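You operate a simulated robot arm through the tools that you are given. There is no shell and no other tool. Be economical: measure what you need, move in short steps, check, and stop when the job is done.

Carry out the task below with a simulated robot arm. There is one attempt and no reset: what you move stays moved.

## Task
Pull out the head's red mushroom button, turn its air on, clean the head.
Fine: open the blue air pipe lever; flush, blow dry, then zero the shot counter.
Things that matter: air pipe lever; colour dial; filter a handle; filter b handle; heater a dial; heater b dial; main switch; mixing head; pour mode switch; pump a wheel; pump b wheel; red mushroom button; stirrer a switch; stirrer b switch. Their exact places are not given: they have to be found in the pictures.

Only the result counts: the job must be done as asked and must still hold three seconds after the hand-in. Knocking over, shifting, dropping, spilling or breaking anything else fails it.

## Robot
A 7-joint arm with a two-finger parallel gripper on a trunk, on a base that drives. Base frame: it is fixed to the floor where the robot stands at the start and does not move with it; the origin is under the middle of the robot, x ahead of it, y to its left, z up; the surface under the hand at the start is at about z = 885. Units: mm, degrees, N and s.
With the tool pointing down near the work surface it reaches from about 340 to 780 mm from the robot's upright axis, wherever it stands. Its first joint turns from -166.0 to 166.0 degrees. Places, roughly: air pipe lever [600, -1300, 800]; colour dial [600, -500, 1300]; filter a handle [400, 500, 800]; filter b handle [400, 1000, 800]; heater a dial [300, 700, 1000]; heater b dial [300, 1200, 1000]; main switch [500, 300, 1200]; mixing head [700, -400, 1600]; pour mode switch [500, 100, 1200]; pump a wheel [300, 800, 400]; pump b wheel [300, 1200, 400]; red mushroom button [500, 0, 1200]; stirrer a switch [400, 600, 1000]; stirrer b switch [400, 1100, 1000]; time dial [800, -500, 1300]; valve a lever [400, 700, 700]. Payload 3.91 kg.
Tool frame: the origin (TCP) lies between the finger pads and is the grasp point; the fingertips stand 30 mm ahead of it; z points along the fingers, y is the line along which they close. The gripper opens to 110 mm. The fingers are 20 mm wide and 10 mm thick; the gripper's body (48 by 112 mm) begins 55 mm behind the TCP.
Orientation is that of the tool frame in the base frame, as a unit quaternion [x, y, z, w]. With the fingers straight down and closing along the base's y, the tool's x points along the base's -x, its y along +y and its z along -z.

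## Interface
- The arm moves only by the tool apply_moves. Its argument "series" is a list that holds one entry, the list of rows, each a list of 7 numbers: the shift along the base's x, y, z in mm, then the turn, a rotation vector about the base's x, y, z in degrees, then the finger opening in mm, from 0 to 110. In form: [[[x, y, z, wx, wy, wz, hand], ...]]. A call has 1 to 8 rows; each row shifts and turns the commanded pose from where the row before left it. Each row takes 0.2 s and may step no farther than 50 mm and 8.6 degrees from the row before; otherwise, or with a gripper value out of range, the whole call is refused. Where a pose cannot be reached the arm comes as near as it can. A force on the tool above 40 N (or 10 N above the force at the start of the call, whichever is more), or a blocked arm, ends the call early, and 0.2 s more pass. The fingers move at their own pace (about 153 mm/s each) and stop on an object; they squeeze with about 35 N. The grip force told is the motor's: it shows also when the fingers shut on nothing. Time passes only in rows, and 0.2 s behind the last, so rows that do not move let the fingers close. The reply holds the time, the measured pose of the TCP, the force on the tool along the base axes, the opening and the grip force, in the units named above and with some noise, with the torque about the TCP (base axes, N m) and any sound that the robot's microphone picked up.
- Cameras (640 x 400 px; columns grow to the right, rows downward): "scene" is now at [0.2, 143.5, 1571.5]; the picture's right is [-0.18, -0.98, 0.00], its down [-0.62, 0.12, -0.77] and it looks along [0.76, -0.14, -0.63] (base axes); focal length 214 px, centre (320, 200). "wrist" rides on the gripper at [77, 7, -114] in the tool frame; the picture's right is [-0.09, 1.00, 0.00], its down [-0.80, -0.07, -0.59] and it looks along [-0.59, -0.05, 0.80] (tool axes); focal length 270 px, centre (320, 200).
- grab_frame(camera): a new picture of that camera. It takes no simulated time.
- slide_trunk(by): slides the trunk up (or, below 0, down) by that many mm; the arm and the scene camera ride with it, the base frame stays. It gives what a move gives, with no picture.
- base_move(legs): drives the robot by 1 to 6 legs, each [ahead, turn to the left] in mm and degrees, along the robot's own axes; the way and the turn of a leg run together, so that a leg with both is an arc; at most 1500 mm and 180 degrees a leg. The arm and the cameras ride along, it lands a little off, and it stops where it bumps. It gives what a move gives.
- head_to(pan, tilt): turns the head with the scene camera to pan (to the left, within 155 degrees either way) and tilt (down, from -29 to 69), counted from straight ahead of the robot. It gives what a move gives.
- probe_pixels(camera, pixels): for up to 12 pixels [column, row] of the newest picture of that camera ("zoom" is the newest enlarged one), the place [x, y, z] in the base frame of the surface seen there, good to about 2 mm, but the place of the scene camera against the robot may be out by one fixed shift of up to 18 mm in any direction. It takes no simulated time.
- close_up(camera, box): a new picture of the part [left, top, right, bottom] of that camera's present view, enlarged. It takes no simulated time.
- close_job(): hands the job in; it is judged then, once.

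Work in short steps. Measure before you move; look again where a grasp or a placing could have gone wrong, and mend it. You have 80 turns and 52 pictures in all, those below and enlarged ones among them. Open the gripper and draw the arm clear of the work before you hand the job in, unless the task says otherwise; then end with one line.

The tools are called after "Request:" as name(argument=value, ...) on one line, values as JSON. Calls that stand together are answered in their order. apply_moves: Moves the arm, as the interface text tells. Its arguments: {"type":"object","properties":{"series":{"type":"array","items":{"type":"array","items":{"type":"array","items":{"type":"number"}}}}},"required":["series"]} The other tools are called the same way: slide_trunk (by) slides the trunk up or down; base_move (legs) drives the base; head_to (pan, tilt) turns the head that bears the scene camera; grab_frame (camera) takes a picture; probe_pixels (camera, pixels) gives the place of the surface under pixels of a picture; close_up (camera, box) takes an enlarged picture of a part of a camera's view; close_job () hands the job in.

At the start:

```text
time: 0.0
ee_pos: [360.9, 208.9, 1365.3]
orientation: [0.0, 1.0, 0.0, 0.0]
force: [-1.0, 0.9, -0.2]
wrist_torque: [0.0, 0.01, 0.0]
finger_gap: 109.9
grip_force: 0.1
trunk travel left (down, up): [-550.0, 60.0]
robot x, y, heading: [-0.1, 1.3, -0.1]
head pan, tilt: [-10.5, 39.4]
```

scene: 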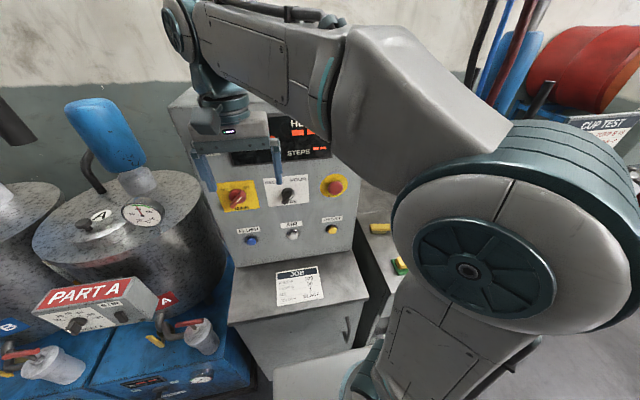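
wrist: 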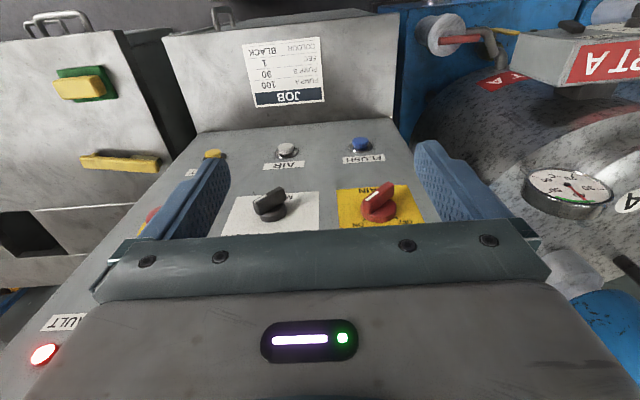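

The panel shows at scene px (220-350, 120-250): main switch, mode switch, red mushroom, and three buttons. I enlarge it and read it.

Request:
close_up(camera="scene", box=[200, 100, 380, 320])

Request:
probe_pixels(camera="scene", pixels=[[235, 196], [288, 196], [334, 186], [250, 240], [293, 236], [331, 230], [270, 220], [310, 218]])

Request:
head_to(pan=-70, tilt=25)

Request:
grab_frame(camera="scene")

```text
1.82 times, centred on (290, 210) of scene
```

zoom: 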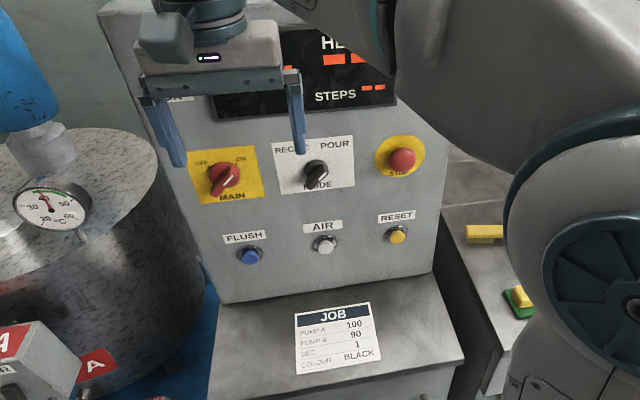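

```text
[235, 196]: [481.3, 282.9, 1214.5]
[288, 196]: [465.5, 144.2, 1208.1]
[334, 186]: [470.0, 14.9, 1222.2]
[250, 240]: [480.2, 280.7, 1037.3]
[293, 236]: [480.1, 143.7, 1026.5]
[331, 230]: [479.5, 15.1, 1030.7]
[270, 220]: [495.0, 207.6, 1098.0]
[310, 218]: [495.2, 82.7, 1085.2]
```

```text
time: 1.3
ee_pos: [359.3, 209.3, 1364.7]
orientation: [0.0, 1.0, 0.0, 0.0]
force: [-0.7, 0.1, 0.2]
wrist_torque: [0.03, -0.01, -0.04]
finger_gap: 109.8
grip_force: 0.1
trunk travel left (down, up): [-550.0, 60.0]
robot x, y, heading: [2.9, 0.3, -0.0]
head pan, tilt: [-70.0, 25.0]
```

```text
48 pictures are left
```

scene: 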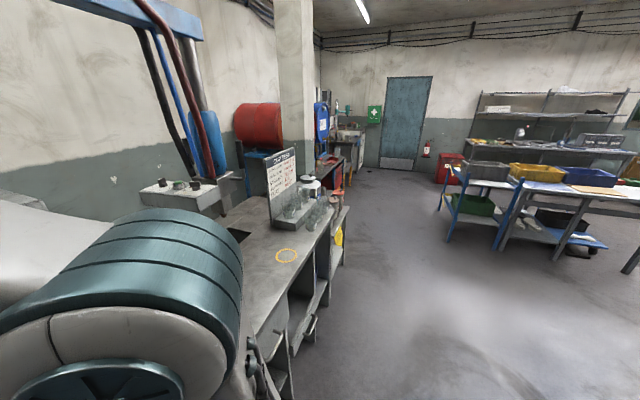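

The panel face is vertical at x≈495. Air lever should be to the right, near px (290-350, 80-330); enlarging that.

Request:
close_up(camera="scene", box=[225, 80, 385, 180])

Request:
close_up(camera="scene", box=[130, 140, 370, 290])

```text
4.00 times, centred on (305, 130) of scene
```

zoom: 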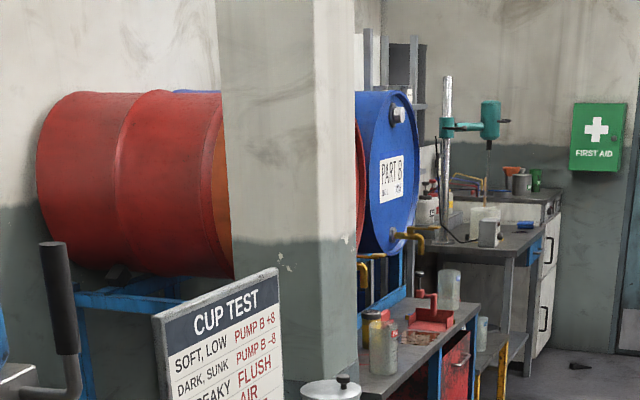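

```text
2.67 times, centred on (250, 215) of scene
```

zoom: 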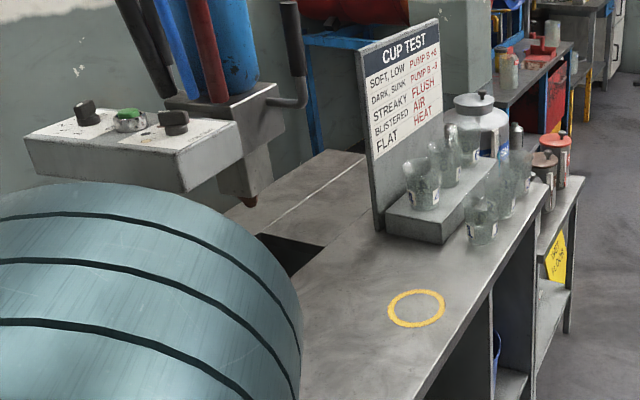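

The nozzle is at zoom (250,200), the black drain opening at (290,250), the ring at (415,308). I measure them.

Request:
probe_pixels(camera="zoom", pixels=[[249, 200], [262, 236], [322, 246], [290, 262], [416, 308], [300, 170], [545, 185], [392, 240], [305, 98], [560, 240], [85, 110], [175, 122]])

Request:
head_to(pan=-50, tilt=10)

Request:
grab_frame(camera="scene")

```text
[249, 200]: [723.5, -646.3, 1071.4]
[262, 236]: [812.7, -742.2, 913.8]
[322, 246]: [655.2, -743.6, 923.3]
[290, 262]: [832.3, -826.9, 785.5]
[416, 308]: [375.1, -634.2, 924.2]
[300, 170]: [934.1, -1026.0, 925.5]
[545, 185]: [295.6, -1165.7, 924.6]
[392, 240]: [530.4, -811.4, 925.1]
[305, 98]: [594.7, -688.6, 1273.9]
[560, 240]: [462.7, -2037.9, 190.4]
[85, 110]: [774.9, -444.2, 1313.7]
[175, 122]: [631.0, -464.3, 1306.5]
```

```text
time: 2.1
ee_pos: [359.4, 210.0, 1364.1]
orientation: [0.0, 1.0, 0.0, 0.0]
force: [-0.1, 1.2, -0.3]
wrist_torque: [-0.04, 0.0, -0.03]
finger_gap: 109.9
grip_force: 0.0
trunk travel left (down, up): [-550.0, 60.0]
robot x, y, heading: [-0.6, -2.1, -0.1]
head pan, tilt: [-50.0, 10.0]
```

```text
45 pictures are left
```

scene: 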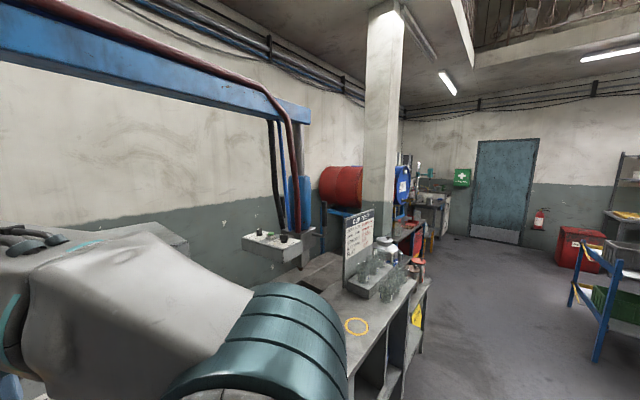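

Next I look at the panel's readout and switches with the head back on it.

Request:
head_to(pan=10, tilt=25)

Request:
close_up(camera="scene", box=[290, 130, 530, 280])

Request:
close_up(camera="wrist", box=[120, 140, 440, 340])

```text
time: 3.4
ee_pos: [359.5, 210.8, 1365.4]
orientation: [0.0, 1.0, 0.0, 0.0]
force: [0.0, 0.4, -0.6]
wrist_torque: [-0.01, 0.0, 0.0]
finger_gap: 110.1
grip_force: 0.0
trunk travel left (down, up): [-550.0, 60.0]
robot x, y, heading: [1.4, 0.5, 0.0]
head pan, tilt: [10.0, 25.0]
```

```text
2.67 times, centred on (410, 205) of scene
```

zoom: 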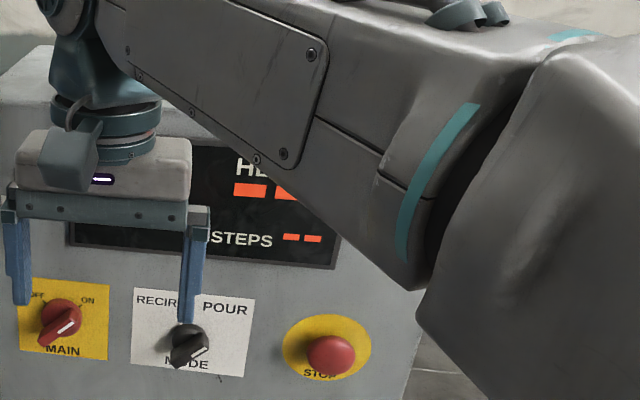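

```text
2.00 times, centred on (280, 240) of wrist
```

zoom: 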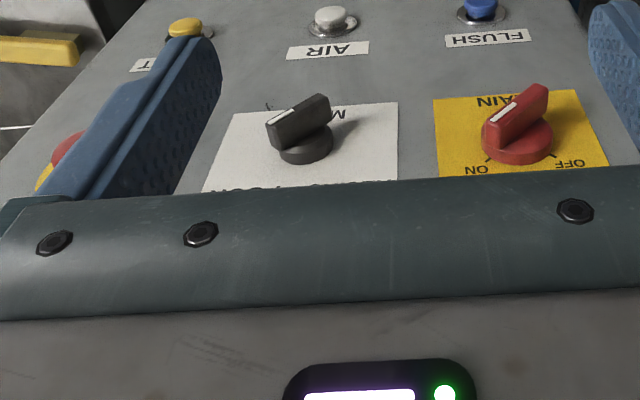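

I measure the panel items with the wrist camera to find the scene camera's shift: main knob zoom (515,110), mode knob (300,120), mushroom (70,150), buttons (480,8), (330,15), (185,25).

Request:
probe_pixels(camera="zoom", pixels=[[515, 110], [300, 118], [70, 148], [480, 8], [330, 14], [185, 24], [420, 70], [330, 50]])

Request:
base_move(legs=[[-280, 0]])

Request:
apply_moves(series=[[[0, -10, 0, 0, -8.5, 0, 80], [0, -20, 0, 0, -8.5, 0, 80], [0, -30, 0, 0, -8.5, 0, 80], [0, -30, 0, 0, -8.5, 0, 80], [0, -30, 0, 0, -8.5, 0, 80], [0, -30, 0, 0, -8.5, 0, 80]]])

Request:
head_to(pan=5, tilt=20)

Request:
grab_frame(camera="scene")

```text
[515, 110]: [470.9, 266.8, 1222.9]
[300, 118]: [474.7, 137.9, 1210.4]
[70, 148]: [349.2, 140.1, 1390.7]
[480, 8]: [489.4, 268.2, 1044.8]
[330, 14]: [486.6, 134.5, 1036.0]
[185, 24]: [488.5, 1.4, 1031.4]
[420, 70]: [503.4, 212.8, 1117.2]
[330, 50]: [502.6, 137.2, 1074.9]
```

```text
time: 5.4
ee_pos: [77.9, 210.1, 1365.9]
orientation: [0.003, 1.0, 0.0, 0.0]
force: [0.3, 0.4, -0.4]
wrist_torque: [0.0, -0.03, -0.01]
finger_gap: 109.9
grip_force: 0.0
trunk travel left (down, up): [-550.0, 60.0]
robot x, y, heading: [-283.2, 4.2, -0.4]
head pan, tilt: [10.0, 25.0]
```

```text
time: 6.8
ee_pos: [79.2, 60.0, 1365.5]
orientation: [0.002, 0.902, 0.001, 0.432]
force: [-0.1, 0.4, 0.4]
wrist_torque: [-0.01, -0.01, 0.03]
finger_gap: 79.9
grip_force: 0.0
trunk travel left (down, up): [-550.0, 60.0]
robot x, y, heading: [-278.6, 2.2, -0.4]
head pan, tilt: [10.0, 25.0]
```

```text
time: 7.4
ee_pos: [78.9, 60.5, 1366.0]
orientation: [0.002, 0.903, 0.001, 0.43]
force: [-0.1, 0.4, -0.3]
wrist_torque: [0.02, 0.04, -0.04]
finger_gap: 80.0
grip_force: 0.0
trunk travel left (down, up): [-550.0, 60.0]
robot x, y, heading: [-282.9, -1.6, -0.3]
head pan, tilt: [5.0, 20.0]
```

```text
42 pictures are left
```

scene: 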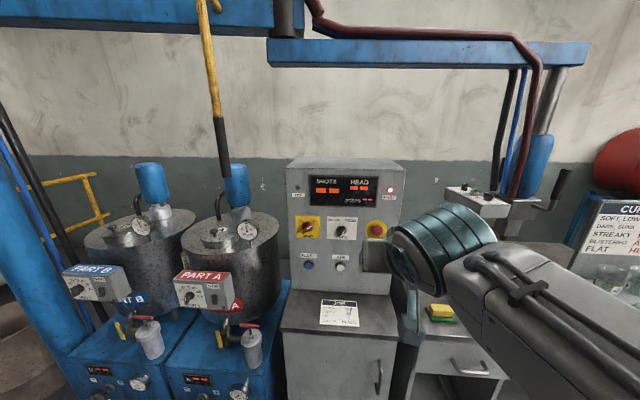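

Wrist minus scene shift is about (+8,-11,+7), so the mushroom is at about (478,3,1230). Zooming on the panel for its lamps and texts.

Request:
close_up(camera="scene", box=[280, 160, 410, 280])

Request:
apply_moves(series=[[[30, -10, -20, 0, -8.5, 0, 80], [30, -10, -20, 0, -8.5, 0, 80], [30, -10, -20, 0, -8.5, 0, 80], [30, -10, -20, 0, -8.5, 0, 80], [30, -10, -20, 0, -5, 0, 80], [30, -7, -20, 0, 0, 0, 80], [0, 0, -15, 0, 0, 0, 80]]])

Request:
grab_frame(camera="wrist")

```text
3.33 times, centred on (345, 220) of scene
```

zoom: 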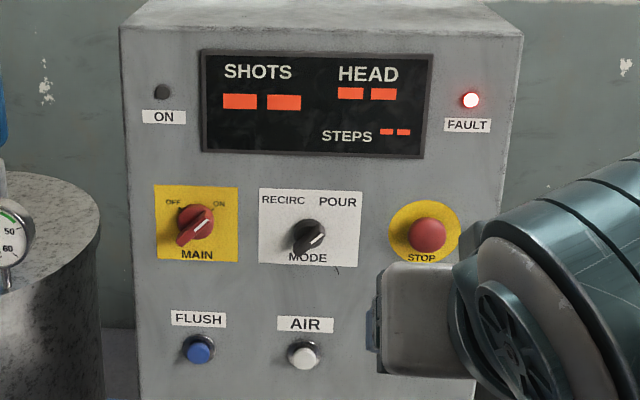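

```text
time: 9.0
ee_pos: [259.1, 3.1, 1229.0]
orientation: [0.002, 0.707, 0.003, 0.707]
force: [0.3, 0.3, 0.4]
wrist_torque: [-0.02, 0.01, 0.0]
finger_gap: 79.9
grip_force: 0.1
trunk travel left (down, up): [-550.0, 60.0]
robot x, y, heading: [-279.1, -0.8, -0.4]
head pan, tilt: [5.0, 20.0]
```

```text
40 pictures are left
```

wrist: 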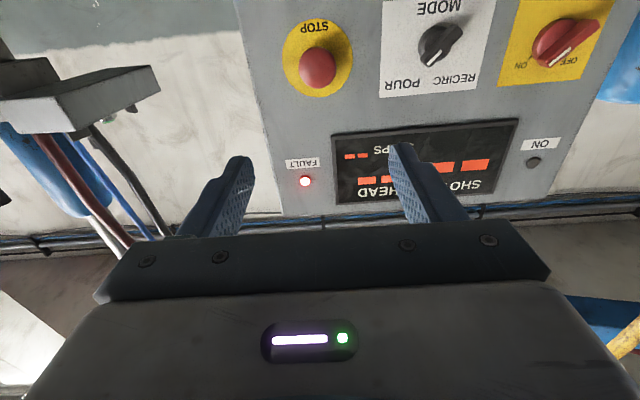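

Mushroom is at wrist px (318,68). I measure it and its plate.

Request:
probe_pixels(camera="wrist", pixels=[[318, 68], [300, 66], [337, 66], [318, 48], [318, 86], [345, 90], [440, 40], [570, 40]])

```text
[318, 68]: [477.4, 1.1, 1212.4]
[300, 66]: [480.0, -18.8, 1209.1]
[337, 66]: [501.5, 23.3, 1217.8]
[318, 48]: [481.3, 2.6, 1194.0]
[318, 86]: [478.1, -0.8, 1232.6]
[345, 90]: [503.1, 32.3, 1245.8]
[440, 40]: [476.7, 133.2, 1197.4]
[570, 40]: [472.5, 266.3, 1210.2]
```

The cap is centred at about (477..500, 2, 1213), radius 20. I bring the TCP to x=464 in steps with fingers at 80, then close.

Request:
apply_moves(series=[[[45, 0, -8, 0, 0, 0, 80], [45, 0, -8, 0, 0, 0, 80], [45, -1, 0, 0, 0, 0, 80], [40, 0, 0, 0, 0, 0, 80], [20, 0, 0, 0, 0, 0, 80], [10, 0, 0, 0, 0, 0, 80]]])

Request:
apply_moves(series=[[[0, 0, 0, 0, 0, 0, 30], [0, 0, 0, 0, 0, 0, 20], [0, 0, 0, 0, 0, 0, 20]]])

Request:
grab_frame(camera="wrist")

```text
time: 10.4
ee_pos: [465.7, 0.7, 1215.0]
orientation: [0.001, 0.707, 0.002, 0.707]
force: [-0.4, 0.0, 0.2]
wrist_torque: [0.02, 0.0, 0.02]
finger_gap: 79.8
grip_force: 0.0
trunk travel left (down, up): [-550.0, 60.0]
robot x, y, heading: [-284.4, 1.9, -0.4]
head pan, tilt: [5.0, 20.0]
```

```text
time: 11.2
ee_pos: [464.5, 1.4, 1213.5]
orientation: [0.001, 0.707, 0.003, 0.707]
force: [1.0, 0.0, 0.4]
wrist_torque: [0.04, 0.03, -0.04]
finger_gap: 42.6
grip_force: 45.2
trunk travel left (down, up): [-550.0, 60.0]
robot x, y, heading: [-285.2, 1.7, -0.3]
head pan, tilt: [5.0, 20.0]
```

```text
39 pictures are left
```

wrist: 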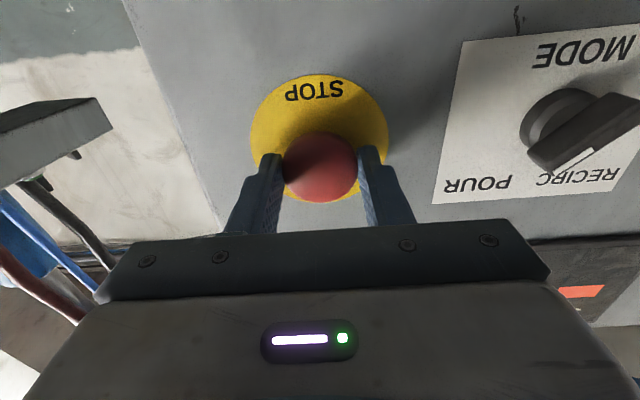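

Cap is gripped (42.6 mm). Pull straight back in small steps.

Request:
apply_moves(series=[[[-4, 0, 0, 0, 0, 0, 20], [-4, 0, 0, 0, 0, 0, 20], [-4, 0, 0, 0, 0, 0, 20], [-4, 0, 0, 0, 0, 0, 20]]])

Request:
grab_frame(camera="wrist")

```text
time: 12.4
ee_pos: [455.2, 0.1, 1213.5]
orientation: [0.001, 0.706, 0.002, 0.708]
force: [27.2, -0.2, -0.8]
wrist_torque: [0.02, 0.43, -0.02]
finger_gap: 42.2
grip_force: 45.0
trunk travel left (down, up): [-550.0, 60.0]
robot x, y, heading: [-281.3, 1.0, -0.2]
head pan, tilt: [5.0, 20.0]
stopped in row 4: the force on the tool passed its limit at 41 N (the readings are from after the stop); the commanded pose is now the measured one
```

```text
38 pictures are left
```

wrist: 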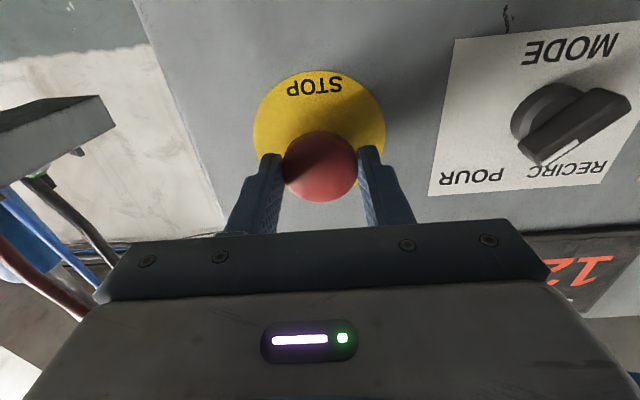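

The cap came out about 9 mm and the readout now shows digits (12). I release, back off and look at the panel.

Request:
apply_moves(series=[[[0, 0, 0, 0, 0, 0, 80], [0, 0, 0, 0, 0, 0, 80], [-40, 0, 0, 0, 0, 0, 80], [-45, 0, 0, 0, 0, 0, 80], [-45, -20, 0, 0, 0, 0, 80], [-45, -30, 0, 0, 0, 0, 80], [-45, -45, 0, 0, 0, 0, 80], [-20, -45, 0, 0, 0, 0, 80]]])

Request:
grab_frame(camera="wrist")

Request:
close_up(camera="scene", box=[280, 160, 410, 280])

```text
refused: row 6 steps farther than a row can; nothing moved
```

```text
37 pictures are left
```

wrist: 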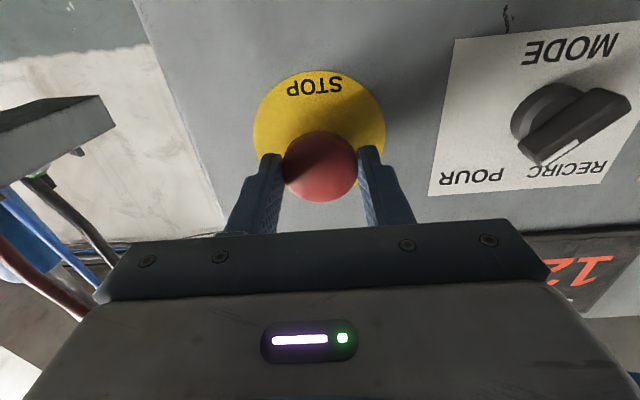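

```text
3.33 times, centred on (345, 220) of scene
```

zoom: 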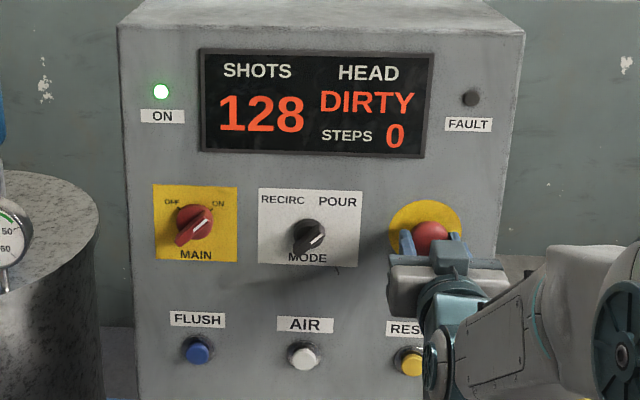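

ON lamp is green, fault is off: SHOTS 128, HEAD DIRTY. Now release in smaller steps.

Request:
apply_moves(series=[[[0, 0, 0, 0, 0, 0, 80], [0, 0, 0, 0, 0, 0, 80], [-40, 0, 0, 0, 0, 0, 80], [-45, 0, 0, 0, 0, 0, 80], [-45, 0, 0, 0, 0, 0, 80], [-45, 0, 0, 0, 0, 0, 80], [-45, 0, 0, 0, 0, 0, 80]]])

Request:
base_move(legs=[[-100, 0], [0, -90]])

Request:
head_to(pan=20, tilt=25)

Request:
grab_frame(camera="scene")

```text
time: 14.0
ee_pos: [240.7, 1.6, 1224.7]
orientation: [0.001, 0.705, 0.002, 0.709]
force: [-0.1, -0.1, 0.3]
wrist_torque: [0.0, 0.02, -0.01]
finger_gap: 79.9
grip_force: 0.1
out of reach, approached as far as the arm can: row 7
trunk travel left (down, up): [-550.0, 60.0]
robot x, y, heading: [-279.5, 2.6, -0.3]
head pan, tilt: [5.0, 20.0]
```

```text
time: 19.0
ee_pos: [-382.7, -522.1, 1224.8]
orientation: [-0.502, -0.495, 0.503, -0.501]
force: [-0.2, -0.3, -0.1]
wrist_torque: [0.02, -0.02, -0.01]
finger_gap: 80.0
grip_force: 0.1
trunk travel left (down, up): [-550.0, 60.0]
robot x, y, heading: [-376.6, 1.6, -90.8]
head pan, tilt: [5.0, 20.0]
```

```text
time: 19.8
ee_pos: [-383.1, -522.2, 1224.6]
orientation: [-0.502, -0.495, 0.502, -0.5]
force: [-0.6, 0.1, 0.0]
wrist_torque: [0.03, -0.02, 0.02]
finger_gap: 80.1
grip_force: 0.1
trunk travel left (down, up): [-550.0, 60.0]
robot x, y, heading: [-380.9, 4.2, -90.6]
head pan, tilt: [20.0, 25.0]
```

```text
35 pictures are left
```

scene: 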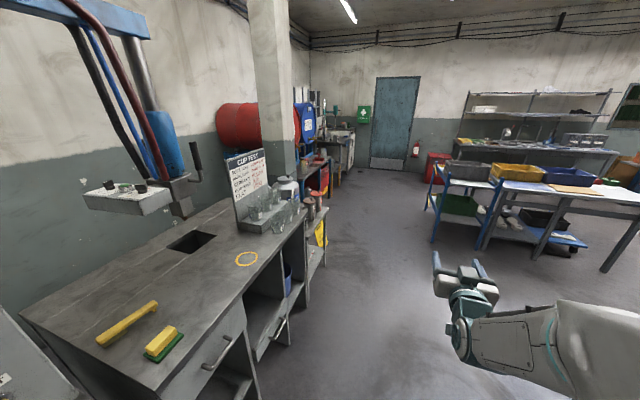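

The way along the bench is clear. Drive 1150 ahead and look left toward the bench end.

Request:
base_move(legs=[[1200, 0]])

Request:
head_to(pan=85, tilt=35)

Request:
grab_frame(camera="scene")

```text
time: 25.9
ee_pos: [-371.4, -1735.0, 1225.5]
orientation: [0.496, 0.501, -0.497, 0.506]
force: [0.7, 0.3, 0.4]
wrist_torque: [0.01, 0.01, -0.01]
finger_gap: 80.0
grip_force: 0.1
trunk travel left (down, up): [-550.0, 60.0]
robot x, y, heading: [-380.6, -1213.2, -89.6]
head pan, tilt: [20.0, 25.0]
```

```text
time: 27.3
ee_pos: [-371.7, -1734.2, 1223.9]
orientation: [0.496, 0.501, -0.497, 0.506]
force: [0.1, 0.8, -0.5]
wrist_torque: [0.04, 0.0, 0.02]
finger_gap: 79.9
grip_force: 0.1
trunk travel left (down, up): [-550.0, 60.0]
robot x, y, heading: [-380.5, -1213.0, -89.5]
head pan, tilt: [85.0, 35.0]
```

```text
34 pictures are left
```

scene: 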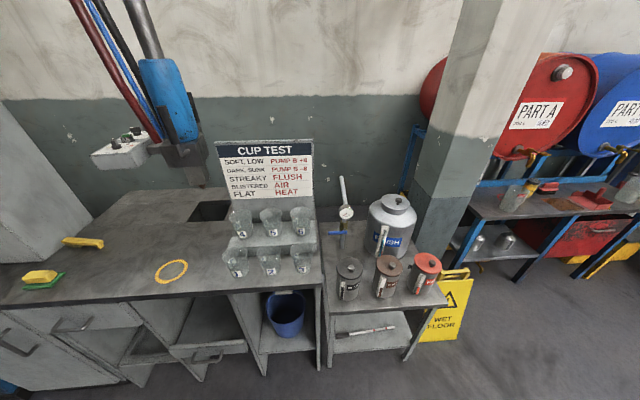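

Blue lever is at px (335,232) by the gauge pipe. Enlarge and measure.

Request:
close_up(camera="scene", box=[300, 165, 460, 265])

Request:
probe_pixels(camera="zoom", pixels=[[112, 275], [140, 272], [172, 270], [175, 255], [185, 185], [178, 120], [150, 215], [190, 290], [350, 210], [200, 400], [120, 300]])

```text
4.00 times, centred on (380, 215) of scene
```

zoom: 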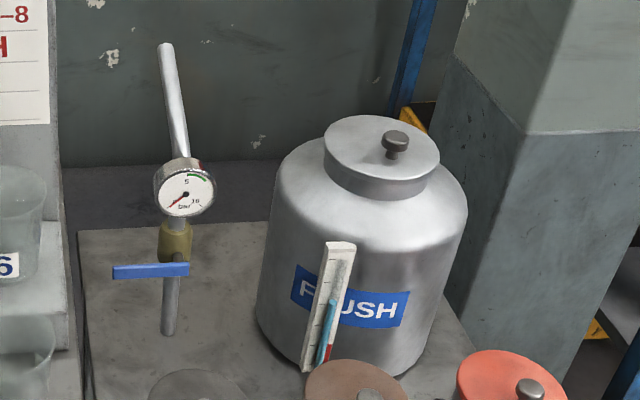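

```text
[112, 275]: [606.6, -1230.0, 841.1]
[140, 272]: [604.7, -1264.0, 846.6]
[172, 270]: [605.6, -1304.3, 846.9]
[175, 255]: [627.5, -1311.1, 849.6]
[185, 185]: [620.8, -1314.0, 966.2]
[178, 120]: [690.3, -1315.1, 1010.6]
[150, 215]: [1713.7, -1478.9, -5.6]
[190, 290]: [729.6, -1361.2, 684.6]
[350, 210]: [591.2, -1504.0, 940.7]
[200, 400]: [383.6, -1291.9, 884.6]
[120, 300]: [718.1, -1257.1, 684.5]
```

The lever is a horizontal bar from pivot (≈612,-1312,846) to its tip (606,-1230,841) on a vertical pipe, so closed; it should turn to vertical. I turn to face it and approach, keeping the base off the shelf.

Request:
base_move(legs=[[0, 90], [300, 0]])

Request:
head_to(pan=0, tilt=45)

Request:
grab_frame(camera="scene")

Request:
grab_frame(camera="wrist")

```text
time: 33.1
ee_pos: [441.9, -1195.6, 1223.7]
orientation: [-0.006, 0.705, 0.009, 0.709]
force: [-0.3, -1.0, -0.3]
wrist_torque: [-0.01, 0.01, -0.01]
finger_gap: 80.2
grip_force: 0.1
trunk travel left (down, up): [-550.0, 60.0]
robot x, y, heading: [-80.8, -1210.2, 0.7]
head pan, tilt: [85.0, 35.0]
```

```text
time: 34.7
ee_pos: [439.9, -1194.8, 1224.8]
orientation: [-0.006, 0.705, 0.009, 0.709]
force: [-0.4, 0.3, -0.4]
wrist_torque: [0.01, 0.02, 0.01]
finger_gap: 79.9
grip_force: 0.0
trunk travel left (down, up): [-550.0, 60.0]
robot x, y, heading: [-83.3, -1208.3, 0.9]
head pan, tilt: [0.0, 45.0]
```

```text
32 pictures are left
```

scene: 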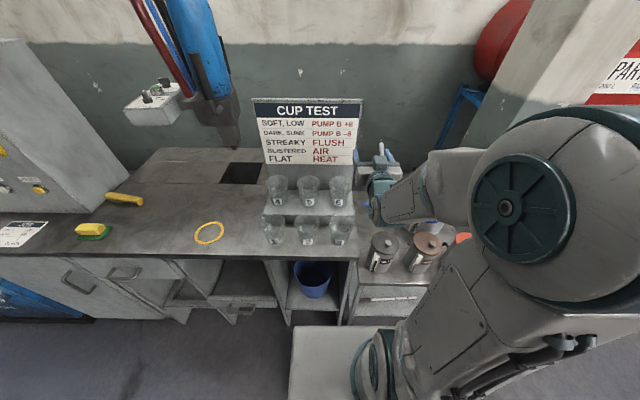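

```text
31 pictures are left
```

wrist: 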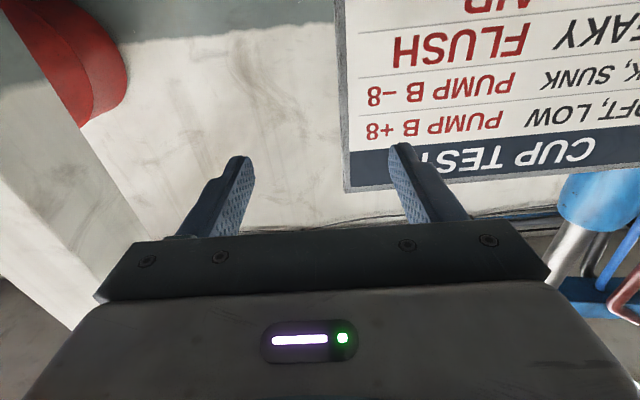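

I measure the right-hand edges of board and cups, and the can lids, for clearance.

Request:
probe_pixels(camera="scene", pixels=[[360, 105], [353, 160], [350, 185], [354, 225], [352, 245], [384, 240], [370, 245], [427, 240], [384, 160], [360, 300], [354, 270]])

Request:
apply_moves(series=[[[0, -10, 0, 0, 8.5, 0, 10], [0, -10, 0, 0, 8.5, 0, 0], [0, -10, 0, 0, 8.5, 0, 0], [0, -10, 0, 0, 8.5, 0, 0], [0, -10, 0, 0, 6, 0, 0]]])

Request:
grab_frame(camera="wrist")

```text
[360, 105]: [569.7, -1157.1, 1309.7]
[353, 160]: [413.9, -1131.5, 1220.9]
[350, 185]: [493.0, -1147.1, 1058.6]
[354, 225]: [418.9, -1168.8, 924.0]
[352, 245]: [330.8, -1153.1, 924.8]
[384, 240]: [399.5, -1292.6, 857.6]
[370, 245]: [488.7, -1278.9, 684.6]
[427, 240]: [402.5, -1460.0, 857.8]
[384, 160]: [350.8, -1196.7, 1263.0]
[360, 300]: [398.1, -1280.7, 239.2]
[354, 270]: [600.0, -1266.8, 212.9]
```

```text
time: 35.9
ee_pos: [442.0, -1241.8, 1225.2]
orientation: [-0.003, 0.906, 0.009, 0.424]
force: [0.6, 0.5, -0.1]
wrist_torque: [-0.03, 0.04, -0.05]
finger_gap: 0.0
grip_force: 35.3
trunk travel left (down, up): [-550.0, 60.0]
robot x, y, heading: [-82.2, -1206.5, 0.7]
head pan, tilt: [0.0, 45.0]
```

```text
30 pictures are left
```

wrist: 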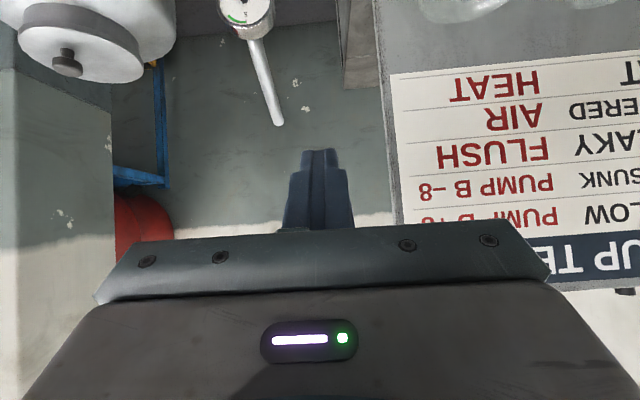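

Can lids at z≈858, board edge y≈-1157, bench edge -1169. I steepen the tool to about 57° down and descend to a view above the lever, staying at y≈-1250.

Request:
apply_moves(series=[[[0, -5, -40, 0, 8.5, 0, 0], [0, -5, -45, 0, 8.5, 0, 0], [20, 0, -40, 0, 0, 0, 0], [20, 0, -40, 0, 0, 0, 0], [20, 0, -40, 0, 0, 0, 0]]])

Request:
grab_frame(camera="wrist")

```text
time: 37.1
ee_pos: [500.0, -1250.2, 1020.7]
orientation: [-0.002, 0.958, 0.01, 0.286]
force: [-0.3, 1.5, -0.3]
wrist_torque: [-0.07, 0.01, -0.07]
finger_gap: 0.0
grip_force: 34.9
trunk travel left (down, up): [-550.0, 60.0]
robot x, y, heading: [-84.1, -1207.6, 1.3]
head pan, tilt: [0.0, 45.0]
```

```text
29 pictures are left
```

wrist: 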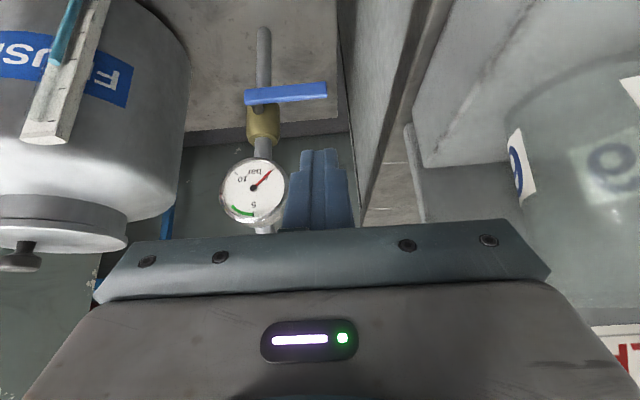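

Lever at wrist px (248-327, 92), pivot (262,98), gauge (253,190). Measuring them with the wrist camera.

Request:
probe_pixels(camera="wrist", pixels=[[250, 97], [290, 93], [324, 90], [290, 101], [263, 62], [263, 125], [253, 190], [253, 163], [285, 190], [500, 190], [405, 150], [263, 147]])

```text
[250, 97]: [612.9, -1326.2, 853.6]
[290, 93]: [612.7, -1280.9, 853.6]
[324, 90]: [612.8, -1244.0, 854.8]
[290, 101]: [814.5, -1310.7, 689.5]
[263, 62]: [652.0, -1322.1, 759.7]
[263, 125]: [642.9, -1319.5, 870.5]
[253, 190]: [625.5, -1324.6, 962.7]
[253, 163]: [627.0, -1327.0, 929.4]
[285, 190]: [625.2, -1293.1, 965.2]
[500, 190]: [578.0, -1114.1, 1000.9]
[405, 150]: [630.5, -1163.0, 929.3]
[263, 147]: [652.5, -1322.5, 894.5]
```

Lever top is z≈854, bar x 612–620, y from pivot -1321 to tip -1241. I go to just above the bar with tip at (622,-1261,~872).

Request:
apply_moves(series=[[[27, -3, -30, 0, 0, 0, 0], [27, -3, -30, 0, 0, 0, 0], [26, -3, -30, 0, 0, 0, 0], [26, -2, -31, 0, 0, 0, 0]]])

Request:
grab_frame(camera="wrist")

```text
time: 38.1
ee_pos: [608.4, -1266.9, 898.2]
orientation: [0.0, 0.958, 0.011, 0.286]
force: [-0.7, -0.8, 0.1]
wrist_torque: [-0.03, 0.0, -0.02]
finger_gap: 0.0
grip_force: 34.9
trunk travel left (down, up): [-550.0, 60.0]
robot x, y, heading: [-82.5, -1205.8, 1.2]
head pan, tilt: [0.0, 45.0]
```

```text
28 pictures are left
```

wrist: 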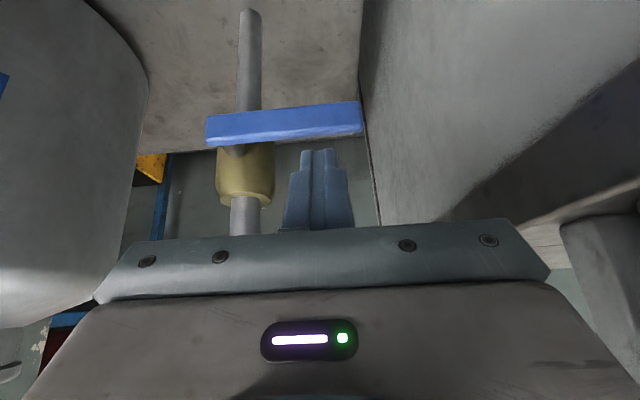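

The tip is above the bar, inside its length. Push down following the arc, gently.

Request:
apply_moves(series=[[[0, 3, -10, 0, 0, 0, 0], [0, 0, -8, 0, 0, 0, 0], [0, 0, -8, 0, 0, 0, 0], [0, -1, -8, 0, 0, 0, 0]]])

Request:
grab_frame(camera="wrist")

```text
time: 39.1
ee_pos: [607.9, -1263.4, 865.5]
orientation: [0.0, 0.958, 0.01, 0.286]
force: [0.6, -0.1, -1.1]
wrist_torque: [0.03, 0.02, 0.02]
finger_gap: 0.3
grip_force: 35.2
trunk travel left (down, up): [-550.0, 60.0]
robot x, y, heading: [-81.4, -1200.6, 1.1]
head pan, tilt: [0.0, 45.0]
```

```text
27 pictures are left
```

wrist: 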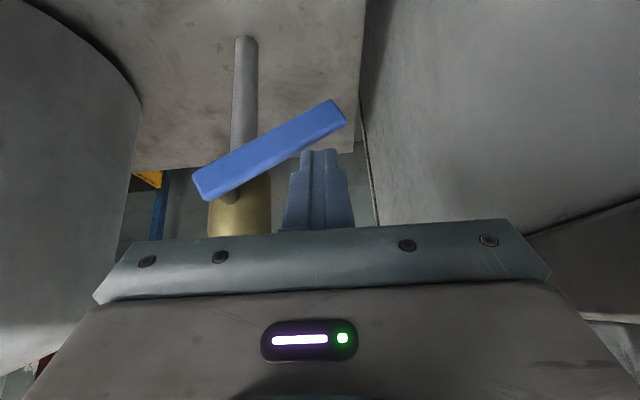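

The lever turns down freely (about 25°). Continue along the arc.

Request:
apply_moves(series=[[[0, -3, -12, 0, 0, 0, 0], [0, -5, -10, 0, 0, 0, 0], [0, -8, -10, 0, 0, 0, 0], [0, -9, -6, 0, 0, 0, 0], [0, -9, -4, 0, 0, 0, 0], [0, -8, -2, 0, 0, 0, 0]]])

Request:
grab_frame(camera="wrist")

```text
time: 40.5
ee_pos: [606.6, -1302.4, 819.8]
orientation: [-0.004, 0.958, 0.014, 0.286]
force: [-0.4, 17.6, 0.6]
wrist_torque: [-0.2, 0.02, 0.12]
finger_gap: 0.0
grip_force: 35.0
trunk travel left (down, up): [-550.0, 60.0]
robot x, y, heading: [-85.5, -1206.2, 1.2]
head pan, tilt: [0.0, 45.0]
```

```text
26 pictures are left
```

wrist: 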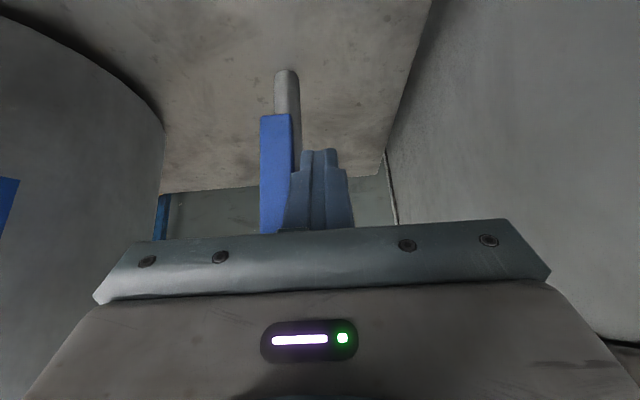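

The lever stands vertical, against its stop (17.6 N). Ease off to +y, then rise and retreat, and check.

Request:
apply_moves(series=[[[0, 15, 0, 0, 0, 0, 0], [0, 25, 0, 0, 0, 0, 0], [-25, 5, 30, 0, 0, 0, 0], [-27, 5, 35, 0, 0, 0, 0], [-27, 0, 40, 0, 0, 0, 0], [-27, 0, 40, 0, 0, 0, 0], [-10, 0, 48, 0, 0, 0, 0]]])

Request:
grab_frame(camera="wrist")

```text
time: 42.1
ee_pos: [488.9, -1253.9, 1013.9]
orientation: [0.0, 0.958, 0.01, 0.287]
force: [-0.7, -1.2, 0.0]
wrist_torque: [0.01, -0.01, 0.01]
finger_gap: 0.0
grip_force: 34.7
trunk travel left (down, up): [-550.0, 60.0]
robot x, y, heading: [-82.9, -1204.6, 0.9]
head pan, tilt: [0.0, 45.0]
```

```text
25 pictures are left
```

wrist: 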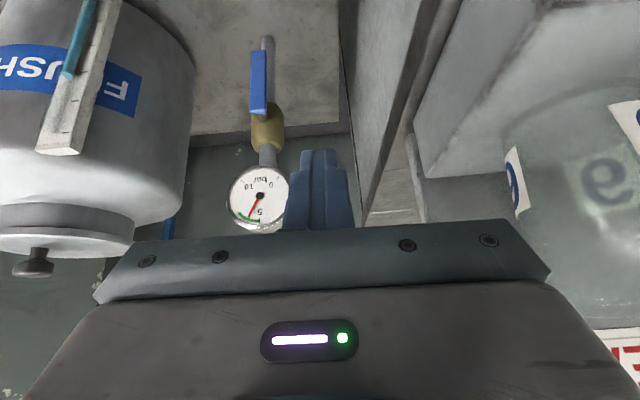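

Gauge now reads about 5 bar (green): air is on. I raise and level the tool, back off, and return to the panel by the same path.

Request:
apply_moves(series=[[[-10, 0, 40, 0, -8.5, 0, 0], [-10, 0, 45, 0, -8.5, 0, 0], [-10, 0, 45, 0, -8.5, 0, 0], [-10, 0, 45, 0, -8.5, 0, 0], [0, 0, 40, 0, -8.5, 0, 0], [0, 0, 0, 0, -8.5, 0, 0], [0, 0, 0, 0, -6, 0, 0]]])

Request:
base_move(legs=[[-300, 0], [0, -90], [-1320, 0], [0, 90]])

Request:
head_to(pan=-45, tilt=25)

Request:
grab_frame(camera="scene")

```text
time: 43.7
ee_pos: [451.0, -1256.4, 1226.8]
orientation: [-0.006, 0.705, 0.01, 0.709]
force: [0.3, -0.5, -0.3]
wrist_torque: [0.0, 0.0, -0.01]
finger_gap: 0.0
grip_force: 35.5
trunk travel left (down, up): [-550.0, 60.0]
robot x, y, heading: [-80.8, -1205.3, 1.0]
head pan, tilt: [0.0, 45.0]
```

```text
time: 59.6
ee_pos: [132.7, 32.8, 1228.7]
orientation: [0.005, 0.705, -0.001, 0.709]
force: [-0.1, 0.0, -1.2]
wrist_torque: [0.0, -0.05, 0.0]
finger_gap: 0.0
grip_force: 34.9
trunk travel left (down, up): [-550.0, 60.0]
robot x, y, heading: [-395.7, 99.0, -0.7]
head pan, tilt: [0.0, 45.0]
```

```text
time: 60.7
ee_pos: [132.5, 31.3, 1230.2]
orientation: [0.005, 0.705, -0.001, 0.709]
force: [-0.4, -0.6, -0.6]
wrist_torque: [0.0, 0.0, 0.02]
finger_gap: 0.1
grip_force: 34.9
trunk travel left (down, up): [-550.0, 60.0]
robot x, y, heading: [-399.1, 97.8, -0.5]
head pan, tilt: [-45.0, 25.0]
```

```text
24 pictures are left
```

scene: 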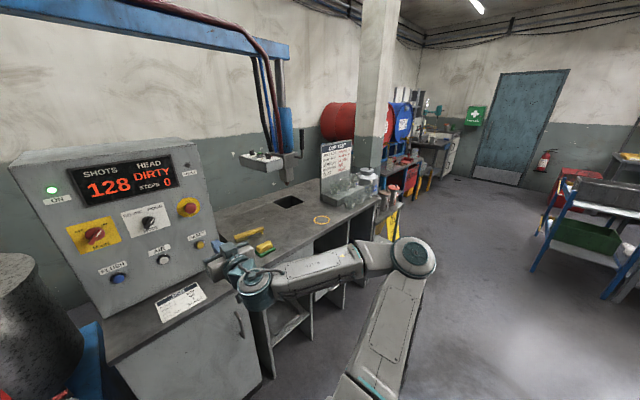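

The nozzle and drain are visible at px (290,175) and (288,201). I enlarge and measure whether the nozzle hangs over the drain.

Request:
close_up(camera="scene", box=[230, 130, 340, 230])

Request:
probe_pixels(camera="scene", pixels=[[290, 179], [275, 201], [289, 209], [303, 201], [288, 195], [283, 174], [302, 133]])

```text
4.00 times, centred on (285, 180) of scene
```

zoom: 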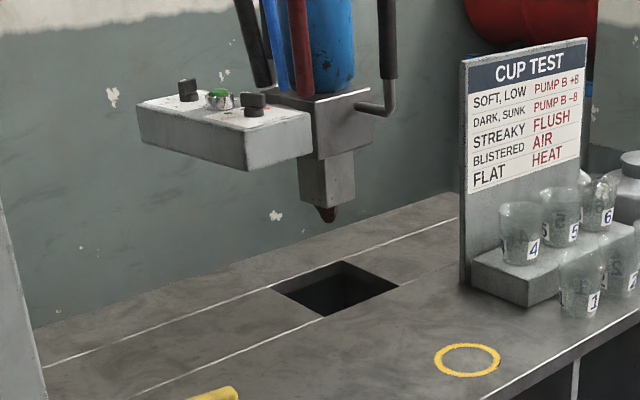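

```text
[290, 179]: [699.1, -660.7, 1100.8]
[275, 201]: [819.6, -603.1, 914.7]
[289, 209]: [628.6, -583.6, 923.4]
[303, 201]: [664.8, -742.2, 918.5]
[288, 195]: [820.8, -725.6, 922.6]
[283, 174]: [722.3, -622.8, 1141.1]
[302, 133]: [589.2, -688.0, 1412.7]
```

The nozzle at (~720,-655) hangs over the drain opening (x 640–820, y -740..-590), so flushing is safe. I drive 130 forward and bring the closed fingers before FLUSH.

Request:
base_move(legs=[[120, 0]])

Request:
apply_moves(series=[[[0, 40, -30, 0, 0, 0, 0], [0, 40, -30, 0, 0, 0, 0], [0, 40, -30, 0, 0, 0, 0], [0, 40, -30, 0, 0, 0, 0], [0, 40, -30, 0, 0, 0, 0], [10, 37, -30, 0, 0, 0, 0], [10, 0, -15, 0, 0, 0, 0]]])

Request:
grab_frame(camera="wrist")

```text
time: 61.9
ee_pos: [254.3, 30.3, 1228.9]
orientation: [0.005, 0.706, -0.002, 0.708]
force: [0.6, 0.5, -0.2]
wrist_torque: [-0.01, -0.04, -0.02]
finger_gap: 0.1
grip_force: 35.3
trunk travel left (down, up): [-550.0, 60.0]
robot x, y, heading: [-278.3, 95.7, -0.9]
head pan, tilt: [-45.0, 25.0]
```

```text
time: 63.5
ee_pos: [280.7, 232.4, 1072.1]
orientation: [0.005, 0.705, 0.0, 0.71]
force: [0.3, 0.1, 0.2]
wrist_torque: [0.03, -0.02, 0.03]
finger_gap: 0.0
grip_force: 35.0
out of reach, approached as far as the arm can: row 2, 3
trunk travel left (down, up): [-550.0, 60.0]
robot x, y, heading: [-277.8, 94.2, -0.6]
head pan, tilt: [-45.0, 25.0]
```

```text
22 pictures are left
```

wrist: 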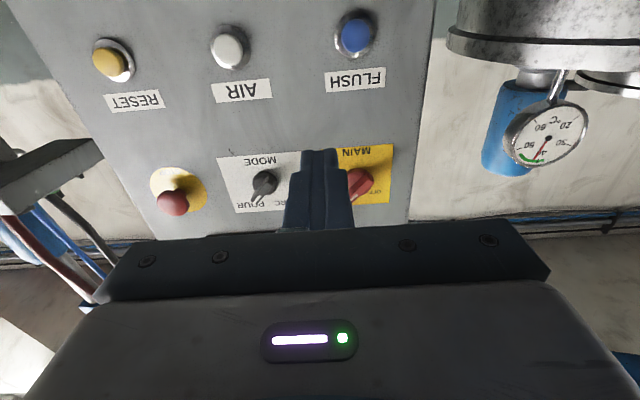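

Buttons at wrist px (355,36), (229,48), (108,62). Measure them and the drum/thermometer for clearance.

Request:
probe_pixels(camera="wrist", pixels=[[355, 36], [342, 36], [367, 36], [355, 24], [355, 47], [229, 48], [108, 62], [512, 135], [450, 45], [545, 140], [172, 205]])

```text
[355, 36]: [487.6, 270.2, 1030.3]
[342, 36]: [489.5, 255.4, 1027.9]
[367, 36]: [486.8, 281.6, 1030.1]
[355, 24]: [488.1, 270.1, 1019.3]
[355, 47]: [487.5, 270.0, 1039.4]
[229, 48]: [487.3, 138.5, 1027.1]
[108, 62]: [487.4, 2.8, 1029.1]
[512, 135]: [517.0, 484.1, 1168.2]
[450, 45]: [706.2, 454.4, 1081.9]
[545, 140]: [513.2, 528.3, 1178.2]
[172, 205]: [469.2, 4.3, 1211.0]
```

Button centres: FLUSH (487,269,1029), AIR (487,137,1029), RESET (487,3,1029). Move before FLUSH, tip 12 mm off, and check.

Request:
apply_moves(series=[[[30, 12, -14, 0, 0, 0, 0], [30, 12, -14, 0, 0, 0, 0], [40, 12, -15, 0, 0, 0, 0], [40, 0, 0, 0, 0, 0, 0], [25, 0, 0, 0, 0, 0, 0], [0, 0, 0, 0, 0, 0, 0]]])

Request:
head_to(pan=10, tilt=25)

Request:
grab_frame(camera="wrist")

```text
time: 64.9
ee_pos: [429.7, 272.2, 1082.9]
orientation: [0.007, 0.708, -0.004, 0.706]
force: [0.3, -0.3, -0.8]
wrist_torque: [-0.01, 0.02, 0.0]
finger_gap: 0.0
grip_force: 34.5
out of reach, approached as far as the arm can: row 2, 3, 4, 5
trunk travel left (down, up): [-550.0, 60.0]
robot x, y, heading: [-277.2, 94.3, -0.5]
head pan, tilt: [-45.0, 25.0]
```

```text
time: 66.2
ee_pos: [429.0, 271.5, 1081.4]
orientation: [0.005, 0.708, -0.003, 0.706]
force: [-0.5, 0.9, 0.4]
wrist_torque: [0.01, -0.04, 0.01]
finger_gap: 0.0
grip_force: 35.1
trunk travel left (down, up): [-550.0, 60.0]
robot x, y, heading: [-280.4, 97.0, -0.4]
head pan, tilt: [10.0, 25.0]
```

```text
21 pictures are left
```

wrist: 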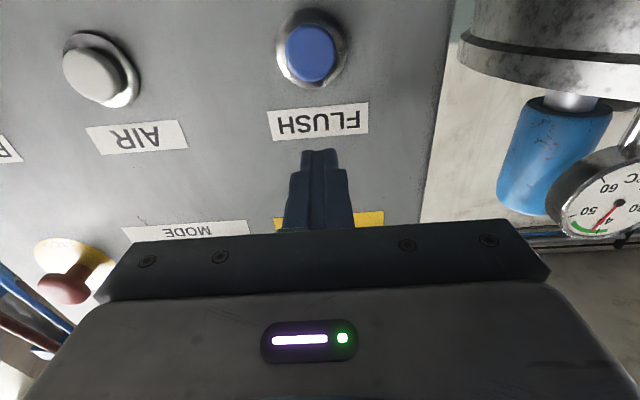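

The arm can't reach lower here (z stuck at 1082); I lower the trunk by 53 mm.

Request:
slide_trunk(by=-53)

Request:
grab_frame(camera="wrist")

```text
time: 67.1
ee_pos: [428.6, 272.5, 1029.2]
orientation: [0.006, 0.708, -0.002, 0.706]
force: [0.0, 0.0, -0.4]
wrist_torque: [0.03, -0.01, 0.04]
finger_gap: 0.1
grip_force: 35.4
trunk travel left (down, up): [-497.0, 113.0]
robot x, y, heading: [-277.9, 93.9, -0.9]
head pan, tilt: [10.0, 25.0]
```

```text
20 pictures are left
```

wrist: 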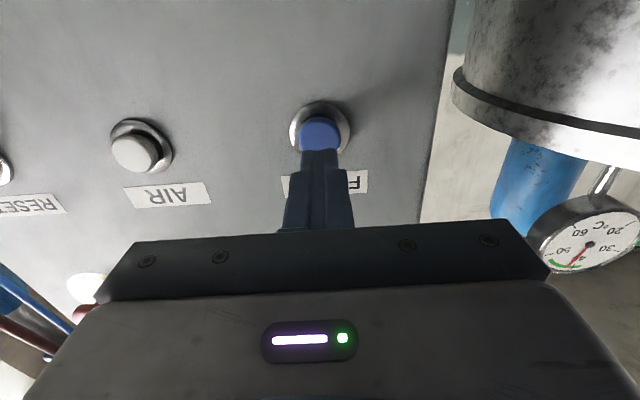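

The fingertips are aligned with the blue button. Press in small steps.

Request:
apply_moves(series=[[[20, -2, 0, 0, 0, 0, 0], [6, 0, 0, 0, 0, 0, 0], [4, 0, 0, 0, 0, 0, 0], [4, 0, 0, 0, 0, 0, 0], [3, 0, 0, 0, 0, 0, 0]]])

Request:
close_up(camera="scene", box=[220, 90, 420, 280])

```text
time: 68.3
ee_pos: [462.9, 270.4, 1034.9]
orientation: [0.007, 0.711, -0.005, 0.703]
force: [-8.1, -2.1, -4.0]
wrist_torque: [0.01, 0.04, -0.03]
finger_gap: 0.0
grip_force: 34.5
out of reach, approached as far as the arm can: row 4
trunk travel left (down, up): [-497.0, 113.0]
robot x, y, heading: [-276.9, 97.2, -0.7]
head pan, tilt: [10.0, 25.0]
heard: click
```

```text
2.11 times, centred on (320, 185) of scene
```

zoom: 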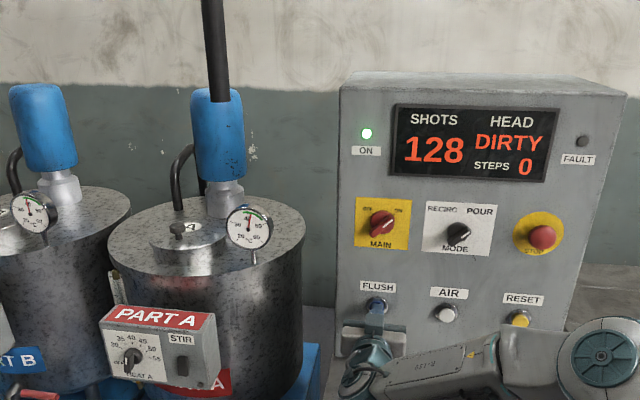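

A click was heard but the readout still says DIRTY; the flush probably runs while held. Hold it and watch.

Request:
apply_moves(series=[[[0, 0, 0, 0, 0, 0, 0], [0, 0, 0, 0, 0, 0, 0], [0, 0, 0, 0, 0, 0, 0], [0, 0, 0, 0, 0, 0, 0], [0, 0, 0, 0, 0, 0, 0], [0, 0, 0, 0, 0, 0, 0], [0, 0, 0, 0, 0, 0, 0], [0, 0, 0, 0, 0, 0, 0]]])

Request:
close_up(camera="scene", box=[320, 110, 440, 260])

```text
time: 70.1
ee_pos: [463.5, 271.5, 1036.3]
orientation: [0.008, 0.71, -0.005, 0.704]
force: [-8.5, 0.5, -3.4]
wrist_torque: [0.0, 0.05, 0.04]
finger_gap: 0.1
grip_force: 34.9
trunk travel left (down, up): [-497.0, 113.0]
robot x, y, heading: [-276.5, 94.4, -0.5]
head pan, tilt: [10.0, 25.0]
```

```text
2.67 times, centred on (380, 185) of scene
```

zoom: 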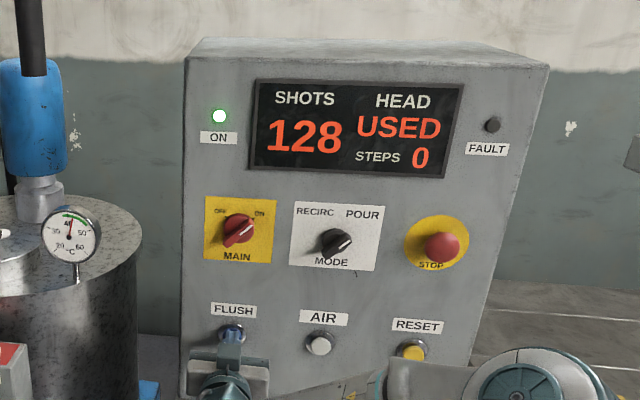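

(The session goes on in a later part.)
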